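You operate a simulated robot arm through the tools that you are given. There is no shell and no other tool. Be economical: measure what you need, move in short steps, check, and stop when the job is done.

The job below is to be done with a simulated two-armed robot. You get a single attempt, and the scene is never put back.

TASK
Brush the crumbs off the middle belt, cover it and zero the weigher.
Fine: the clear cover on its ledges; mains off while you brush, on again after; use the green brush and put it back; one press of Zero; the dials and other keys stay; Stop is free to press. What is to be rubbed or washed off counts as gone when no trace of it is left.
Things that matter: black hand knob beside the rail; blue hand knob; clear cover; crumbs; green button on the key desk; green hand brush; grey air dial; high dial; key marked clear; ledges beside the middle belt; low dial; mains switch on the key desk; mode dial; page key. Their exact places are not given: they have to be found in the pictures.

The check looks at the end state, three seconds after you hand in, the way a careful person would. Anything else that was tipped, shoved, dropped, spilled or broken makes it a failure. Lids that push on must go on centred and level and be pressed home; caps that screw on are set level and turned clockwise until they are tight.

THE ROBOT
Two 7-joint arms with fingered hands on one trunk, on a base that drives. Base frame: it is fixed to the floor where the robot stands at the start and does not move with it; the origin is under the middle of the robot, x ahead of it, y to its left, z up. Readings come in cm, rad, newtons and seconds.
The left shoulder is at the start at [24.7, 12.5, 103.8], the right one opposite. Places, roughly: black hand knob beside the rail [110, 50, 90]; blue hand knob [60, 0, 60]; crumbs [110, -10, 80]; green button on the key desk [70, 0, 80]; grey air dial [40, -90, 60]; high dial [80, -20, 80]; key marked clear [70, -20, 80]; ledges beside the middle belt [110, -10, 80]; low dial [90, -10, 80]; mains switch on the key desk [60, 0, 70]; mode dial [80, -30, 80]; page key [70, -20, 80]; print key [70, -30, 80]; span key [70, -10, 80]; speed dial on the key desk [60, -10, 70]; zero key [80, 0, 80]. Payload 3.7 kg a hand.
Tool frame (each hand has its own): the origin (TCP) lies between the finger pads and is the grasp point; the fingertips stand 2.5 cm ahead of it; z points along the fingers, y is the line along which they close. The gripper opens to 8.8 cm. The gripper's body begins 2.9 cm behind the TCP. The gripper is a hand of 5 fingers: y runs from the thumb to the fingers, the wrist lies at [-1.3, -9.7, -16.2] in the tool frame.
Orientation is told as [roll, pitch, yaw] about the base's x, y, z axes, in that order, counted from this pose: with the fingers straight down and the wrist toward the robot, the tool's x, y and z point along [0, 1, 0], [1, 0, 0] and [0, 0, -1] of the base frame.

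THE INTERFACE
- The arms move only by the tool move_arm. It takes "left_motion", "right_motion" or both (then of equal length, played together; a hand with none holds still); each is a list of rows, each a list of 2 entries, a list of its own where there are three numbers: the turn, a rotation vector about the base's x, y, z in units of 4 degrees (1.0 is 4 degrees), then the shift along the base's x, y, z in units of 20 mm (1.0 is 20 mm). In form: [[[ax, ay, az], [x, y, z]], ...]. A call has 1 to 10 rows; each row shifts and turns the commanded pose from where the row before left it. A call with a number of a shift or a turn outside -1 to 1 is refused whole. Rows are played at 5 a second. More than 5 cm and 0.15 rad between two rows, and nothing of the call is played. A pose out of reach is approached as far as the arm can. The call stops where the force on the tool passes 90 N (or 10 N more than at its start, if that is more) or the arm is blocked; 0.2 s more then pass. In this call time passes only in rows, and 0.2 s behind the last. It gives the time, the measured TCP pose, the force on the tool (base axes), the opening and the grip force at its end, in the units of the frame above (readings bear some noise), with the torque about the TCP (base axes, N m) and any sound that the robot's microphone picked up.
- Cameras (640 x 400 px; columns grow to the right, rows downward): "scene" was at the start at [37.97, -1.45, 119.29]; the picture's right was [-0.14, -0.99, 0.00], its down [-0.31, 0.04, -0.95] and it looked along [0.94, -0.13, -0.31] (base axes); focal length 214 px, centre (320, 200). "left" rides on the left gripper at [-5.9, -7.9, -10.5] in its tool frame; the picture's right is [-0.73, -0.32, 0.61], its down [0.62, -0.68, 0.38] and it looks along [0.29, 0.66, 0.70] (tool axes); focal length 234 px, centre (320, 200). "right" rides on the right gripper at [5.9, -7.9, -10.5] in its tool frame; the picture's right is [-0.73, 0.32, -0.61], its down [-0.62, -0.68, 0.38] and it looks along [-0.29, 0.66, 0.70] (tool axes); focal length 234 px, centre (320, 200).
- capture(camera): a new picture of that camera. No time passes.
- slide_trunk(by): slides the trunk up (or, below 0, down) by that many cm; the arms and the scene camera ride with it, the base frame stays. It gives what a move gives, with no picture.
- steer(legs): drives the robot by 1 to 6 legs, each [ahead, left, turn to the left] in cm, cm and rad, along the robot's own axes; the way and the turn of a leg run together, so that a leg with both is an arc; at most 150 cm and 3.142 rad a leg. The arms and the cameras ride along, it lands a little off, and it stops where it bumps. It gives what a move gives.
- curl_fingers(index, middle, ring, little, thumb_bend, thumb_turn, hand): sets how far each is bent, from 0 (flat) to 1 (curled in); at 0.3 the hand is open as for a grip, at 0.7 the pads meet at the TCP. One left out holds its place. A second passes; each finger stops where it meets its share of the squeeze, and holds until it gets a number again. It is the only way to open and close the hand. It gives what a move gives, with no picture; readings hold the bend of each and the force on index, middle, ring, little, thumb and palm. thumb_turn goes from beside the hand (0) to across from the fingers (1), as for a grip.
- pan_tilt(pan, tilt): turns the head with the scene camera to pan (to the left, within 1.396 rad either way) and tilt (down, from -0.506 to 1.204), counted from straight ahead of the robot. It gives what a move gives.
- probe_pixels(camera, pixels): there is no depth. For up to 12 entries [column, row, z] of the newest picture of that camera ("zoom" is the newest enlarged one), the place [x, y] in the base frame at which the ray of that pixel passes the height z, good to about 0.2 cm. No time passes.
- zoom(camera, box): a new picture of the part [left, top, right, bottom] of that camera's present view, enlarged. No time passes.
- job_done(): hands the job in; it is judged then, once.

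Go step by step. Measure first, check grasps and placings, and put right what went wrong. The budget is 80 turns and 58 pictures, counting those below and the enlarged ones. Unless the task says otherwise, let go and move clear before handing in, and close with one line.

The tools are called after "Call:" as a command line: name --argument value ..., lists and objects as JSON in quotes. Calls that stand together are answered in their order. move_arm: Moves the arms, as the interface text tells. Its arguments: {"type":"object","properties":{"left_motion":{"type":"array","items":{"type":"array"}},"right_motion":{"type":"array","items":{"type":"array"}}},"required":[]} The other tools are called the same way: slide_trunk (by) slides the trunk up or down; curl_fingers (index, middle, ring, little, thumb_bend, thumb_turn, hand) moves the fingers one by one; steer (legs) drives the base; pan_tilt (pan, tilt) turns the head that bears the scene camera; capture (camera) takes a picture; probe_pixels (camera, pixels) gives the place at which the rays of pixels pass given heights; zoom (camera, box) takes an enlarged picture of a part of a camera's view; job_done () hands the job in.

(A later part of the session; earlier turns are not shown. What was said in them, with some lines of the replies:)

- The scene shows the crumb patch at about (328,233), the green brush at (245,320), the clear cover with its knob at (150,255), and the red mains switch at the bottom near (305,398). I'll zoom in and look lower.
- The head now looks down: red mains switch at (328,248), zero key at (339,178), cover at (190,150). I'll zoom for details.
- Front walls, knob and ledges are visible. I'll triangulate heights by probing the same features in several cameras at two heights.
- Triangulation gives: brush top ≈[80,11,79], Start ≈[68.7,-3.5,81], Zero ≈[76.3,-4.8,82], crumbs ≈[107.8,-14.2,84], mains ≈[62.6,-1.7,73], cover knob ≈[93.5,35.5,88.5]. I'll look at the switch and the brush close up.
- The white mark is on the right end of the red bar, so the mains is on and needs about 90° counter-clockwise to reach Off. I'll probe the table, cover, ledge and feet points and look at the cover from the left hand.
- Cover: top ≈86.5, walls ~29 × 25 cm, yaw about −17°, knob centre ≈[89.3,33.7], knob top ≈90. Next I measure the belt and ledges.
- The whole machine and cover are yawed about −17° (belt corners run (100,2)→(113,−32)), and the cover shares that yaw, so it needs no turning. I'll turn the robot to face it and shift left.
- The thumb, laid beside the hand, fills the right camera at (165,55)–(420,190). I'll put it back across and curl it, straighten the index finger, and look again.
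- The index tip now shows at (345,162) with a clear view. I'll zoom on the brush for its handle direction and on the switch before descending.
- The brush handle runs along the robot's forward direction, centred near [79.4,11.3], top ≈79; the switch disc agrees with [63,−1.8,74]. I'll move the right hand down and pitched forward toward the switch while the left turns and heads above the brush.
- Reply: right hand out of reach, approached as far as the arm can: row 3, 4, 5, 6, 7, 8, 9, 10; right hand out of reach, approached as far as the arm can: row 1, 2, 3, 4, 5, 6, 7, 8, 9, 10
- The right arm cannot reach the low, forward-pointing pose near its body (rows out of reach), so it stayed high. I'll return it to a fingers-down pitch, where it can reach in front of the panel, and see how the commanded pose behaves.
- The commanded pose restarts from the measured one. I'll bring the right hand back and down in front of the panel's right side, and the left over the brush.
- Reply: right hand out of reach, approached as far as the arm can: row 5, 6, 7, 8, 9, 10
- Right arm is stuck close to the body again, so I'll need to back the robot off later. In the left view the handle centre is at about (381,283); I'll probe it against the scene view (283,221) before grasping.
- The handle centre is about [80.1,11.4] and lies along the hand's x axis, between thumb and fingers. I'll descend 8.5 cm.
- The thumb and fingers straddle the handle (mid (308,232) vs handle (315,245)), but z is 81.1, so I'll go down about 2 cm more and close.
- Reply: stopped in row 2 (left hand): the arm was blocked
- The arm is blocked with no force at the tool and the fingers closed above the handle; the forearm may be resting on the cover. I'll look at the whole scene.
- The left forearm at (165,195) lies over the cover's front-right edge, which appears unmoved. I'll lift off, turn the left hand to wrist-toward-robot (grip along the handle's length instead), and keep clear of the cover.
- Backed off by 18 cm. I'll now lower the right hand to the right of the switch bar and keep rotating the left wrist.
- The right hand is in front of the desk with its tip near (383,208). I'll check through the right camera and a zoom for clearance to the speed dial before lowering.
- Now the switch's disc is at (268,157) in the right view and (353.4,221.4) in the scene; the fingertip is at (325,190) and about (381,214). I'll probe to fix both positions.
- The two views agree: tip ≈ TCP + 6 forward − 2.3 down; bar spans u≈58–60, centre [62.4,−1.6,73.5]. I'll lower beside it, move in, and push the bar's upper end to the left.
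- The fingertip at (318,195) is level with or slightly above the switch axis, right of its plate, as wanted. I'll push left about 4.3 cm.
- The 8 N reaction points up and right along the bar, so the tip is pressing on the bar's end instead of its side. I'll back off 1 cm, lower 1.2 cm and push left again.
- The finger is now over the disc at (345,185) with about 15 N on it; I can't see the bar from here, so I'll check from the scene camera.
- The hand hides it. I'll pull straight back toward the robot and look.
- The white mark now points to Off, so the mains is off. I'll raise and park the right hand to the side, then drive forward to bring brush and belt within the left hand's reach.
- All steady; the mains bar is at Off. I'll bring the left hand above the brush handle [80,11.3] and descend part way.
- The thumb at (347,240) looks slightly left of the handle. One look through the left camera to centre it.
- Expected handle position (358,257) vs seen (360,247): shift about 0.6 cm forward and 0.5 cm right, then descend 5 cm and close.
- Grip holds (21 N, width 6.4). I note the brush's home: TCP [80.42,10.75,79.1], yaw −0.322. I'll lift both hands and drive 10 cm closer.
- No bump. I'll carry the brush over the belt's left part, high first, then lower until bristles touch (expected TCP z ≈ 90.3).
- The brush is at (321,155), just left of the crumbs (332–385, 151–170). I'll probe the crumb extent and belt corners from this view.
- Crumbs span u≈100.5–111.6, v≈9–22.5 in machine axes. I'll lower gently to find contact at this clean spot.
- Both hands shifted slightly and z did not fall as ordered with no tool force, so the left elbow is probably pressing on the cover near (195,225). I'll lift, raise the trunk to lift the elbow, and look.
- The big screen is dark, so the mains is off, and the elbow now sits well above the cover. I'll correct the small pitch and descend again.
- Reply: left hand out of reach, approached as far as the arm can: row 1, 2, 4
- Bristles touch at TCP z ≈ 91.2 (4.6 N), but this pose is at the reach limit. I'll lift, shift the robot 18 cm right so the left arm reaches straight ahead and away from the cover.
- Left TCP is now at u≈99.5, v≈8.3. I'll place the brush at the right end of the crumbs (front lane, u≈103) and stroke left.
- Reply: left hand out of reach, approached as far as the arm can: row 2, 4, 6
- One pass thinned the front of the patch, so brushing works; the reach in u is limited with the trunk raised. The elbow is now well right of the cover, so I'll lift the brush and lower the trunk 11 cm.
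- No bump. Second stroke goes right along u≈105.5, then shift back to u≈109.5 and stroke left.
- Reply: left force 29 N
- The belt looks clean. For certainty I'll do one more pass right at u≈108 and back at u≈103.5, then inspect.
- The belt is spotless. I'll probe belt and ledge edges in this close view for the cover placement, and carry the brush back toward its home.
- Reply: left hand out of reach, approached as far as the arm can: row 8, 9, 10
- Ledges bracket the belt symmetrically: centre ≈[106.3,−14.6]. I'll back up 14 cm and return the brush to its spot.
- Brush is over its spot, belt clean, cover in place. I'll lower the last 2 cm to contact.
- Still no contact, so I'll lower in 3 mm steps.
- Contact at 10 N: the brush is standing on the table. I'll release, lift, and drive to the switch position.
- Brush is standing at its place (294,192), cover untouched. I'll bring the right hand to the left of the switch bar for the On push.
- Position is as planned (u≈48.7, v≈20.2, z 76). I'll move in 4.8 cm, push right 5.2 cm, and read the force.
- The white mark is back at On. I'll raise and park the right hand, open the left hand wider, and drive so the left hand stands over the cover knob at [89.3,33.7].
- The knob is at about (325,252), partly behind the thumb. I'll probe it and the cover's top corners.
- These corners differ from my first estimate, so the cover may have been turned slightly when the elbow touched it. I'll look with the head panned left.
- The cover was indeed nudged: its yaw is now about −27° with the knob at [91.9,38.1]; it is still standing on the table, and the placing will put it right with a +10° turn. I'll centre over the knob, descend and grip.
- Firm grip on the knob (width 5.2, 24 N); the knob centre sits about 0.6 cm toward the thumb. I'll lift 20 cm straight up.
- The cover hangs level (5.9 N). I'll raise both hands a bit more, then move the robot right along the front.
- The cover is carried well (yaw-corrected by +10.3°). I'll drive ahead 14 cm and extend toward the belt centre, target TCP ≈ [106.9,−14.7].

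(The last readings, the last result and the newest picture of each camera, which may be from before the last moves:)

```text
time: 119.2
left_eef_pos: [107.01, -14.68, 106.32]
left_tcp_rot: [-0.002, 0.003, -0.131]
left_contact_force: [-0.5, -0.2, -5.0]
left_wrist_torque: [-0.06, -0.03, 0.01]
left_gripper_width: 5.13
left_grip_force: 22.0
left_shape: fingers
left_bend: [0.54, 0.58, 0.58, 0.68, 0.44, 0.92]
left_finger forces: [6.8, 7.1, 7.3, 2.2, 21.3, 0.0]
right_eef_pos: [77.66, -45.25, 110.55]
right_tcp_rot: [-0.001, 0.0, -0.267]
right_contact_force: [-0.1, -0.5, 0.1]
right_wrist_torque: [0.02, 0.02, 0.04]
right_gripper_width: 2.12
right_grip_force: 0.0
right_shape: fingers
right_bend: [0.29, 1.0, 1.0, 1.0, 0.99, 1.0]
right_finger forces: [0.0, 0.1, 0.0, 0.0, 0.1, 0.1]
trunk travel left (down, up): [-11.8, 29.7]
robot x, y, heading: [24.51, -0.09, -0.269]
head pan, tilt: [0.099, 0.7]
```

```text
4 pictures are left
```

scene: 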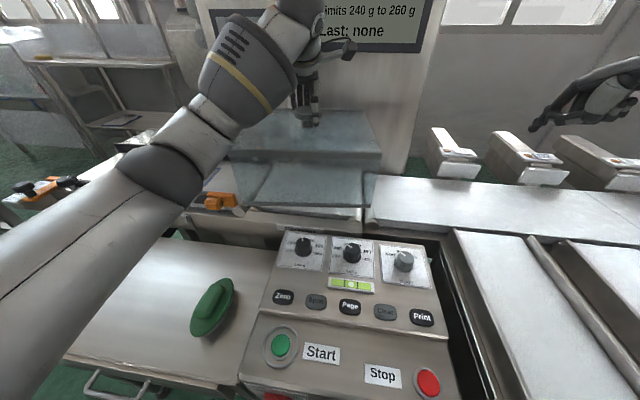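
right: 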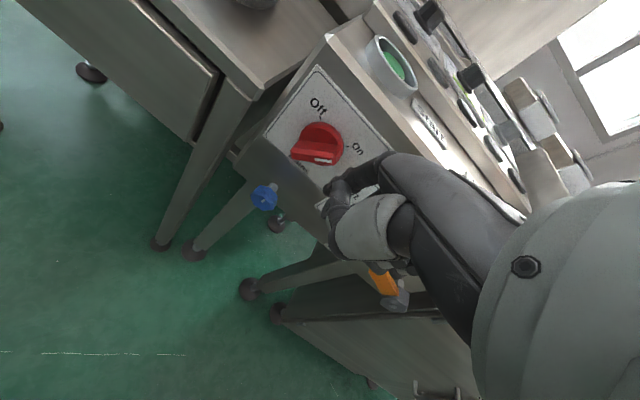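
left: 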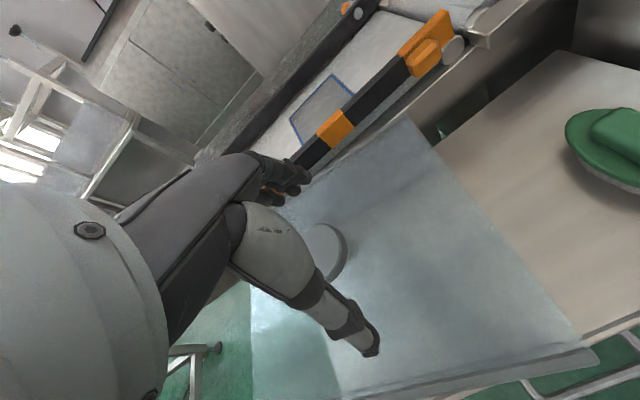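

The screen is lit again, so mains is on. I'll zoom once to align the cover's wall feet with the ledges.

Call:
zoom --camera "scene" --box '[210, 100, 400, 240]'

```text
2.86 times, centred on (305, 170) of scene
```

zoom: 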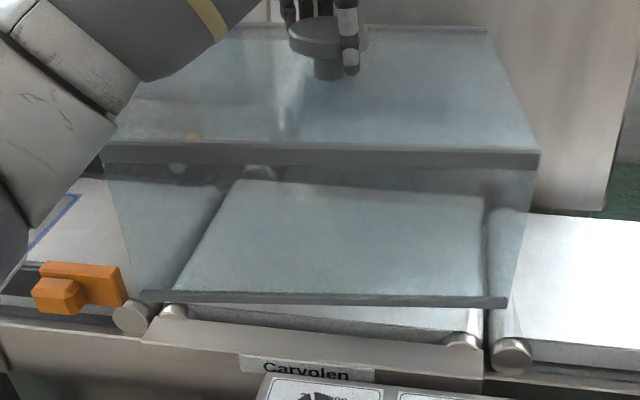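

The cover's foot line (143,297)→(507,303) and the ledge line (143,338)→(487,372) are not quite parallel; I'll probe them for exact yaw and offset.

Call:
probe_pixels --camera "zoom" --pixels '[[143, 297, 88.5], [507, 303, 88.5], [104, 150, 102.6], [538, 158, 102.6], [143, 338, 82.5], [487, 372, 82.5], [485, 333, 83.8], [485, 197, 83.8], [238, 181, 83.8], [488, 28, 102.6], [175, 302, 83.8], [318, 30, 106.5]]'

```text
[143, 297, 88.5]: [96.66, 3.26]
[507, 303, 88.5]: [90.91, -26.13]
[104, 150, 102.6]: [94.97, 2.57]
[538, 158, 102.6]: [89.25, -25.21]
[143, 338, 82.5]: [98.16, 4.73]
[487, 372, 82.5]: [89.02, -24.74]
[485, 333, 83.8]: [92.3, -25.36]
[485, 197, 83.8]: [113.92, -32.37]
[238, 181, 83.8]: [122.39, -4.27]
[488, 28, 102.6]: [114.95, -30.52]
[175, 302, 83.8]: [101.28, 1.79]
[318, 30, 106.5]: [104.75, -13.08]
```

Relative to the ledges the cover needs −5.7° yaw, about 1.5 cm forward and 0.2 cm right. I'll apply that and lower most of the way.

Call:
move_arm --left_motion '[[[0, 0, -0.72], [0.345, -0.16, 0]], [[0, 0, -0.71], [0.345, -0.16, 0]], [[0, 0, 0], [0, 0, -0.6]], [[0, 0, 0], [0, 0, -0.6]], [[0, 0, 0], [0, 0, -0.5]]]'

Call:
zoom --camera "scene" --box '[210, 100, 400, 240]'

```text
time: 120.4
left_eef_pos: [108.09, -15.29, 102.98]
left_tcp_rot: [0.0, 0.004, -0.233]
left_contact_force: [0.7, 0.2, -5.4]
left_wrist_torque: [-0.04, -0.01, 0.0]
left_gripper_width: 5.1
left_grip_force: 21.8
left_shape: fingers
left_bend: [0.54, 0.58, 0.58, 0.68, 0.44, 0.92]
left_finger forces: [6.7, 7.2, 7.4, 2.2, 21.1, 0.0]
right_eef_pos: [77.68, -45.21, 110.62]
right_tcp_rot: [0.0, 0.001, -0.267]
right_contact_force: [0.5, -0.5, -0.1]
right_wrist_torque: [-0.02, 0.01, 0.01]
right_gripper_width: 2.14
right_grip_force: 0.0
right_shape: fingers
right_bend: [0.29, 1.0, 1.0, 1.0, 0.99, 1.0]
right_finger forces: [0.0, 0.0, 0.0, 0.0, 0.1, 0.0]
trunk travel left (down, up): [-11.8, 29.7]
robot x, y, heading: [24.44, -0.42, -0.267]
head pan, tilt: [0.099, 0.7]
```

```text
2.86 times, centred on (305, 170) of scene
```

zoom: 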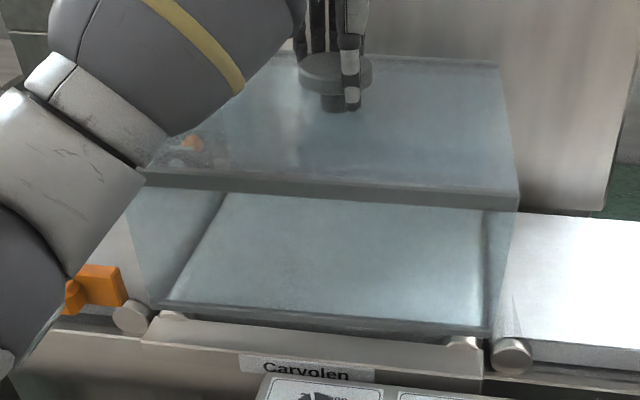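

Lines are now parallel. I'll probe the foot line at its present height against belt and ledge edges.

Call:
probe_pixels --camera "zoom" --pixels '[[152, 303, 85.2], [490, 335, 85.2], [140, 175, 99.4], [519, 203, 99.4], [500, 65, 99.4], [143, 340, 82.5], [483, 375, 82.5], [480, 335, 83.8], [484, 212, 83.8], [222, 192, 83.8]]'

```text
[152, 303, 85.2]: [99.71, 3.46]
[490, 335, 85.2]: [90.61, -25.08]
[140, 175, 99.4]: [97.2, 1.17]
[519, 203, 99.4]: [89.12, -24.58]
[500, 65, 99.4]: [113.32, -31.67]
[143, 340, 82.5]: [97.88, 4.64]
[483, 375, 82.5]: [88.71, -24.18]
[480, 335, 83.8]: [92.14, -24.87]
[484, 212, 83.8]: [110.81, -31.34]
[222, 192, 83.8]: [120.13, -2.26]
```

The foot line sits at u≈94.2, between ledge edge 92.1 and belt 95.4; yaw matches. I'll shift back 0.4 cm and lower to contact.

Call:
move_arm --left_motion '[[[0, 0, 0], [-0.19, 0.08, -0.4]], [[0, 0, 0], [0, 0, -0.4]], [[0, 0, 0], [0, 0, -0.25]], [[0, 0, 0], [0, 0, -0.2]]]'

```text
time: 121.4
left_eef_pos: [107.67, -15.18, 100.89]
left_tcp_rot: [-0.004, -0.009, -0.229]
left_contact_force: [3.3, -0.5, 14.5]
left_wrist_torque: [-0.02, 0.18, -0.02]
left_gripper_width: 5.09
left_grip_force: 22.5
left_shape: fingers
left_bend: [0.54, 0.58, 0.58, 0.68, 0.45, 0.92]
left_finger forces: [6.9, 5.7, 6.7, 2.7, 22.3, 0.0]
right_eef_pos: [77.42, -45.22, 110.76]
right_tcp_rot: [0.0, -0.006, -0.267]
right_contact_force: [-0.4, -0.2, 0.5]
right_wrist_torque: [0.01, 0.04, -0.02]
right_gripper_width: 2.14
right_grip_force: 0.0
right_shape: fingers
right_bend: [0.29, 1.0, 1.0, 1.0, 0.99, 1.0]
right_finger forces: [0.0, 0.0, 0.0, 0.1, 0.0, 0.0]
trunk travel left (down, up): [-11.8, 29.7]
robot x, y, heading: [25.12, -0.42, -0.265]
head pan, tilt: [0.099, 0.7]
```

Contact at 14.5 N with hardly any torque, and this surface is 1.5 cm below the belt top: it is on both ledges. I'll release and lift away.

Call:
curl_fingers --hand "left" --index 0.2 --middle 0.2 --ring 0.2 --little 0.2 --thumb_bend 0.2

Call:
move_arm --left_motion '[[[0, 0, 0], [0, 0, 0.6]], [[0, 0, 0], [0, 0, 0.9]], [[0, 0, 0], [0, 0, 0.9]], [[0, 0, 0], [0, 0, 0.9]], [[0, 0, 0], [-0.5, 0.15, 0.9]], [[0, 0, 0], [-0.9, 0.26, 0.5]], [[0, 0, 0], [-0.9, 0.26, 0.2]], [[0, 0, 0], [-0.9, 0.26, 0]], [[0, 0, 0], [-0.9, 0.26, 0]], [[0, 0, 0], [-0.9, 0.26, 0]]]'

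```text
time: 122.4
left_eef_pos: [107.92, -15.18, 100.27]
left_tcp_rot: [-0.002, 0.003, -0.232]
left_contact_force: [-0.4, -0.3, -0.2]
left_wrist_torque: [-0.01, -0.02, 0.02]
left_gripper_width: 10.37
left_grip_force: 0.0
left_shape: fingers
left_bend: [0.2, 0.2, 0.2, 0.2, 0.2, 0.97]
left_finger forces: [0.1, 0.0, 0.0, 0.1, 0.0, 0.0]
right_eef_pos: [77.72, -45.22, 110.59]
right_tcp_rot: [0.001, -0.002, -0.265]
right_contact_force: [-0.4, -0.3, 0.5]
right_wrist_torque: [-0.03, -0.02, -0.01]
right_gripper_width: 2.12
right_grip_force: 0.0
right_shape: fingers
right_bend: [0.29, 1.0, 1.0, 1.0, 0.99, 1.0]
right_finger forces: [0.1, 0.0, 0.0, 0.0, 0.0, 0.1]
trunk travel left (down, up): [-11.8, 29.7]
robot x, y, heading: [24.52, -0.01, -0.271]
head pan, tilt: [0.099, 0.7]
```

```text
time: 124.6
left_eef_pos: [97.87, -12.24, 110.13]
left_tcp_rot: [-0.002, 0.003, -0.229]
left_contact_force: [0.4, -0.6, 0.0]
left_wrist_torque: [0.01, -0.01, -0.01]
left_gripper_width: 10.36
left_grip_force: 0.1
left_shape: fingers
left_bend: [0.2, 0.2, 0.2, 0.2, 0.2, 0.97]
left_finger forces: [0.0, 0.0, 0.1, 0.1, 0.1, 0.1]
right_eef_pos: [77.49, -45.18, 110.63]
right_tcp_rot: [0.001, 0.0, -0.266]
right_contact_force: [-0.1, 0.1, 0.8]
right_wrist_torque: [0.0, -0.03, 0.0]
right_gripper_width: 2.12
right_grip_force: 0.1
right_shape: fingers
right_bend: [0.29, 1.0, 1.0, 1.0, 0.99, 1.0]
right_finger forces: [0.1, 0.1, 0.1, 0.0, 0.1, 0.1]
trunk travel left (down, up): [-11.8, 29.7]
robot x, y, heading: [24.65, -0.1, -0.265]
head pan, tilt: [0.099, 0.7]
```

Cover released. I'll back the robot off so the right index can reach Zero, and probe the key again from the last scene view.

Call:
probe_pixels --camera "scene" --pixels '[[283, 297, 82], [283, 297, 81], [316, 301, 82], [350, 307, 82]]'

Call:
steer --legs '[[-24, 0, 0], [0, 17, 0]]'

```text
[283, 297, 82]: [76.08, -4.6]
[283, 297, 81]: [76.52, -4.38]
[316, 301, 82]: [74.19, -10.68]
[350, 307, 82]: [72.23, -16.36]
```

```text
time: 128.1
left_eef_pos: [79.81, 11.11, 110.13]
left_tcp_rot: [-0.002, 0.004, -0.232]
left_contact_force: [0.9, 0.3, 0.2]
left_wrist_torque: [0.0, 0.03, 0.01]
left_gripper_width: 10.38
left_grip_force: 0.1
left_shape: fingers
left_bend: [0.2, 0.2, 0.2, 0.2, 0.2, 0.97]
left_finger forces: [0.0, 0.0, 0.0, 0.0, 0.0, 0.0]
right_eef_pos: [59.64, -21.92, 110.64]
right_tcp_rot: [0.0, -0.002, -0.267]
right_contact_force: [-0.6, 0.2, -0.4]
right_wrist_torque: [0.01, -0.02, -0.03]
right_gripper_width: 2.14
right_grip_force: 0.0
right_shape: fingers
right_bend: [0.29, 1.0, 1.0, 1.0, 0.99, 1.0]
right_finger forces: [0.0, 0.0, 0.0, 0.0, 0.0, 0.0]
trunk travel left (down, up): [-11.8, 29.7]
robot x, y, heading: [6.57, 23.06, -0.271]
head pan, tilt: [0.099, 0.7]
```

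Zero is at [76.2,−4.6,82], 6 cm from Span. I'll bring the index tip above it and check with the right camera.

Call:
move_arm --right_motion '[[[0, 0, 0], [0.54, 0.93, -0.6]], [[0, 0, 0], [0.54, 0.93, -0.6]], [[0, 0, 0], [0.54, 0.93, -0.8]], [[0, 0, 0], [0.54, 0.93, -0.9]], [[0, 0, 0], [0.54, 0.93, -1]], [[0, 0, 0], [0.54, 0.93, -1]], [[0, 0, 0], [0.54, 0.93, -1]], [[0, 0, 0], [0.54, 0.93, -1]], [[0, 0, 0], [0.54, 0.93, -1]], [[0, 0, 0], [0.54, 0.93, -1]]]' --left_motion '[[[0, 0, 0], [0, 0.5, 0]], [[0, 0, 0], [0, 0.5, 0]], [[0, 0, 0], [0, 0.5, 0]], [[0, 0, 0], [0, 0.5, 0]], [[0, 0, 0], [0, 0.5, 0]], [[0, 0, 0], [0, 0.5, 0]], [[0, 0, 0], [0, 0.5, 0]], [[0, 0, 0], [0, 0.5, 0]], [[0, 0, 0], [0, 0, 0]], [[0, 0, 0], [0, 0, 0]]]'

Call:
move_arm --right_motion '[[[0, 0, 0], [0, 0, -0.9]], [[0, 0, 0], [0, 0, -0.9]]]'

Call:
capture --camera "right"

```text
time: 130.3
left_eef_pos: [79.64, 19.13, 110.14]
left_tcp_rot: [-0.002, 0.004, -0.23]
left_contact_force: [0.1, 0.4, 0.9]
left_wrist_torque: [-0.05, -0.02, 0.0]
left_gripper_width: 10.37
left_grip_force: 0.0
left_shape: fingers
left_bend: [0.2, 0.2, 0.2, 0.2, 0.2, 0.97]
left_finger forces: [0.0, 0.1, 0.1, 0.0, 0.1, 0.0]
right_eef_pos: [70.16, -3.43, 92.83]
right_tcp_rot: [0.001, -0.001, -0.267]
right_contact_force: [0.4, 0.1, -1.6]
right_wrist_torque: [0.0, 0.01, -0.01]
right_gripper_width: 2.15
right_grip_force: 0.0
right_shape: fingers
right_bend: [0.29, 1.0, 1.0, 1.0, 0.99, 1.0]
right_finger forces: [0.1, 0.0, 0.1, 0.1, 0.0, 0.1]
trunk travel left (down, up): [-11.8, 29.7]
robot x, y, heading: [6.77, 23.27, -0.27]
head pan, tilt: [0.099, 0.7]
```

```text
time: 130.9
left_eef_pos: [79.67, 19.2, 110.04]
left_tcp_rot: [-0.001, 0.004, -0.231]
left_contact_force: [0.1, 0.1, -0.3]
left_wrist_torque: [0.02, 0.02, 0.01]
left_gripper_width: 10.36
left_grip_force: 0.0
left_shape: fingers
left_bend: [0.2, 0.2, 0.2, 0.2, 0.2, 0.97]
left_finger forces: [0.0, 0.1, 0.0, 0.0, 0.0, 0.0]
right_eef_pos: [70.21, -3.29, 89.15]
right_tcp_rot: [-0.001, -0.002, -0.267]
right_contact_force: [0.0, 0.7, -0.7]
right_wrist_torque: [0.04, 0.01, -0.01]
right_gripper_width: 2.16
right_grip_force: 0.2
right_shape: fingers
right_bend: [0.29, 1.0, 1.0, 1.0, 0.99, 1.0]
right_finger forces: [0.1, 0.1, 0.0, 0.0, 0.0, 0.0]
trunk travel left (down, up): [-11.8, 29.7]
robot x, y, heading: [6.74, 23.21, -0.273]
head pan, tilt: [0.099, 0.7]
```

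```text
1 pictures are left
```

right: 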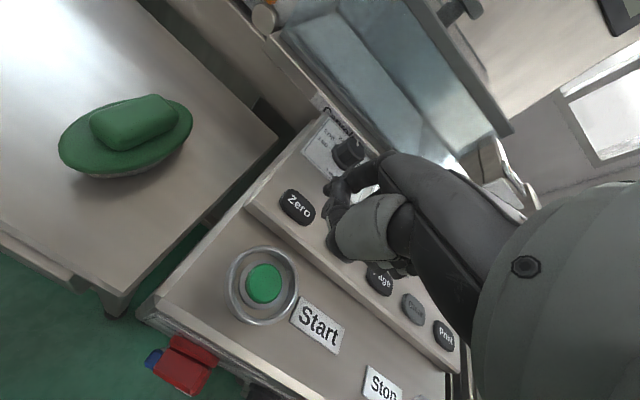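

The tip's vertical projection falls exactly on Zero's centre (298,207). The cover is seen standing over the belt and the brush is in place. I'll press down once, 5.2 cm of travel, reading the force.

Call:
move_arm --right_motion '[[[0, 0, 0], [0, 0, -0.9]], [[0, 0, 0], [0, 0, -0.9]], [[0, 0, 0], [0, 0, -0.4]], [[0, 0, 0], [0, 0, -0.2]], [[0, 0, 0], [0, 0, -0.2]]]'

```text
time: 132.1
left_eef_pos: [79.55, 19.34, 110.29]
left_tcp_rot: [-0.002, 0.001, -0.231]
left_contact_force: [0.5, 0.6, 1.1]
left_wrist_torque: [0.01, 0.02, 0.0]
left_gripper_width: 10.36
left_grip_force: 0.0
left_shape: fingers
left_bend: [0.2, 0.2, 0.2, 0.2, 0.2, 0.97]
left_finger forces: [0.0, 0.0, 0.0, 0.0, 0.1, 0.0]
right_eef_pos: [70.28, -3.13, 84.11]
right_tcp_rot: [-0.001, -0.005, -0.266]
right_contact_force: [-0.5, 0.6, 6.8]
right_wrist_torque: [-0.08, -0.29, 0.03]
right_gripper_width: 2.13
right_grip_force: 3.0
right_shape: fingers
right_bend: [0.28, 1.0, 1.0, 1.0, 0.99, 1.0]
right_finger forces: [6.0, 0.1, 0.0, 0.1, 0.0, 0.1]
trunk travel left (down, up): [-11.8, 29.7]
robot x, y, heading: [6.69, 23.15, -0.27]
head pan, tilt: [0.099, 0.7]
heard: click
```

A click was heard at 6.8 N: Zero is pressed. I'll lift straight off, clear both hands, and use the last picture to check.

Call:
move_arm --right_motion '[[[0, 0, 0], [0, 0, 1]], [[0, 0, 0], [0, 0, 1]], [[0, 0, 0], [0, 0, 1]], [[0, 0, 0], [0, 0, 1]], [[0, 0, 0], [0, 0, 1]], [[0, 0, 0], [0, 0, 1]], [[0, 0, 0], [-0.3, -1, 1]], [[0, 0, 0], [-0.3, -1, 1]], [[0, 0, 0], [-0.3, -1, 1]], [[0, 0, 0], [-0.3, -1, 0.5]]]'

Call:
steer --legs '[[-15, 0, 0]]'

Call:
pan_tilt --pan 0.0 --tilt 0.4

Call:
capture --camera "scene"

```text
time: 134.3
left_eef_pos: [79.62, 19.15, 110.17]
left_tcp_rot: [0.0, 0.002, -0.23]
left_contact_force: [-0.3, -0.7, 0.2]
left_wrist_torque: [0.0, 0.01, 0.02]
left_gripper_width: 10.36
left_grip_force: 0.0
left_shape: fingers
left_bend: [0.2, 0.2, 0.2, 0.2, 0.2, 0.97]
left_finger forces: [0.1, 0.1, 0.1, 0.0, 0.0, 0.0]
right_eef_pos: [67.86, -11.4, 103.02]
right_tcp_rot: [-0.001, -0.001, -0.265]
right_contact_force: [0.0, 0.0, -0.2]
right_wrist_torque: [-0.02, 0.01, -0.01]
right_gripper_width: 2.13
right_grip_force: 0.1
right_shape: fingers
right_bend: [0.29, 1.0, 1.0, 1.0, 0.99, 1.0]
right_finger forces: [0.0, 0.0, 0.0, 0.0, 0.0, 0.0]
trunk travel left (down, up): [-11.8, 29.7]
robot x, y, heading: [6.65, 23.22, -0.269]
head pan, tilt: [0.099, 0.7]
```

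```text
time: 135.7
left_eef_pos: [65.19, 23.38, 110.15]
left_tcp_rot: [-0.003, 0.002, -0.228]
left_contact_force: [-0.6, -0.2, 0.5]
left_wrist_torque: [-0.01, -0.04, -0.01]
left_gripper_width: 10.37
left_grip_force: 0.0
left_shape: fingers
left_bend: [0.2, 0.2, 0.2, 0.2, 0.2, 0.97]
left_finger forces: [0.1, 0.1, 0.0, 0.0, 0.1, 0.0]
right_eef_pos: [53.52, -7.3, 103.01]
right_tcp_rot: [0.001, -0.002, -0.265]
right_contact_force: [-0.5, -0.8, -0.8]
right_wrist_torque: [0.0, -0.03, 0.03]
right_gripper_width: 2.14
right_grip_force: 0.0
right_shape: fingers
right_bend: [0.29, 1.0, 1.0, 1.0, 0.99, 1.0]
right_finger forces: [0.0, 0.0, 0.0, 0.0, 0.0, 0.0]
trunk travel left (down, up): [-11.8, 29.7]
robot x, y, heading: [-8.08, 27.11, -0.268]
head pan, tilt: [0.099, 0.7]
```

```text
time: 136.5
left_eef_pos: [65.25, 23.27, 110.16]
left_tcp_rot: [0.0, 0.003, -0.228]
left_contact_force: [-0.2, 0.1, 0.4]
left_wrist_torque: [0.0, -0.02, 0.01]
left_gripper_width: 10.39
left_grip_force: 0.0
left_shape: fingers
left_bend: [0.2, 0.2, 0.2, 0.2, 0.2, 0.97]
left_finger forces: [0.0, 0.0, 0.1, 0.1, 0.0, 0.0]
right_eef_pos: [53.54, -7.23, 102.99]
right_tcp_rot: [0.0, 0.001, -0.265]
right_contact_force: [0.3, 0.1, 0.2]
right_wrist_torque: [-0.02, -0.03, -0.02]
right_gripper_width: 2.13
right_grip_force: 0.1
right_shape: fingers
right_bend: [0.29, 1.0, 1.0, 1.0, 0.99, 1.0]
right_finger forces: [0.0, 0.1, 0.0, 0.0, 0.0, 0.1]
trunk travel left (down, up): [-11.8, 29.7]
robot x, y, heading: [-8.17, 26.88, -0.267]
head pan, tilt: [0.0, 0.4]
```

```text
0 pictures are left
```

scene: 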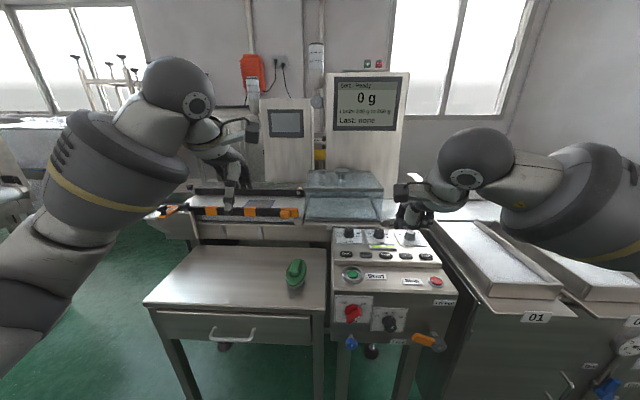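

The screen at (368,97) reads "Sort - Ready" and "0 g". The cover stands level over the belt at (343,195), the brush is back at (296,273), and the mains switch is on. Both hands are clear, so I'm handing in.

Call:
job_done

```text
The job is handed in.
```

The middle belt is brushed clean and the clear cover is on its ledges. The green brush is back in its place, the mains is on again, and one press of Zero brought the display to 0 g. My left arm nudged the cover a few centimetres on the table before I picked it up, but it stayed upright.
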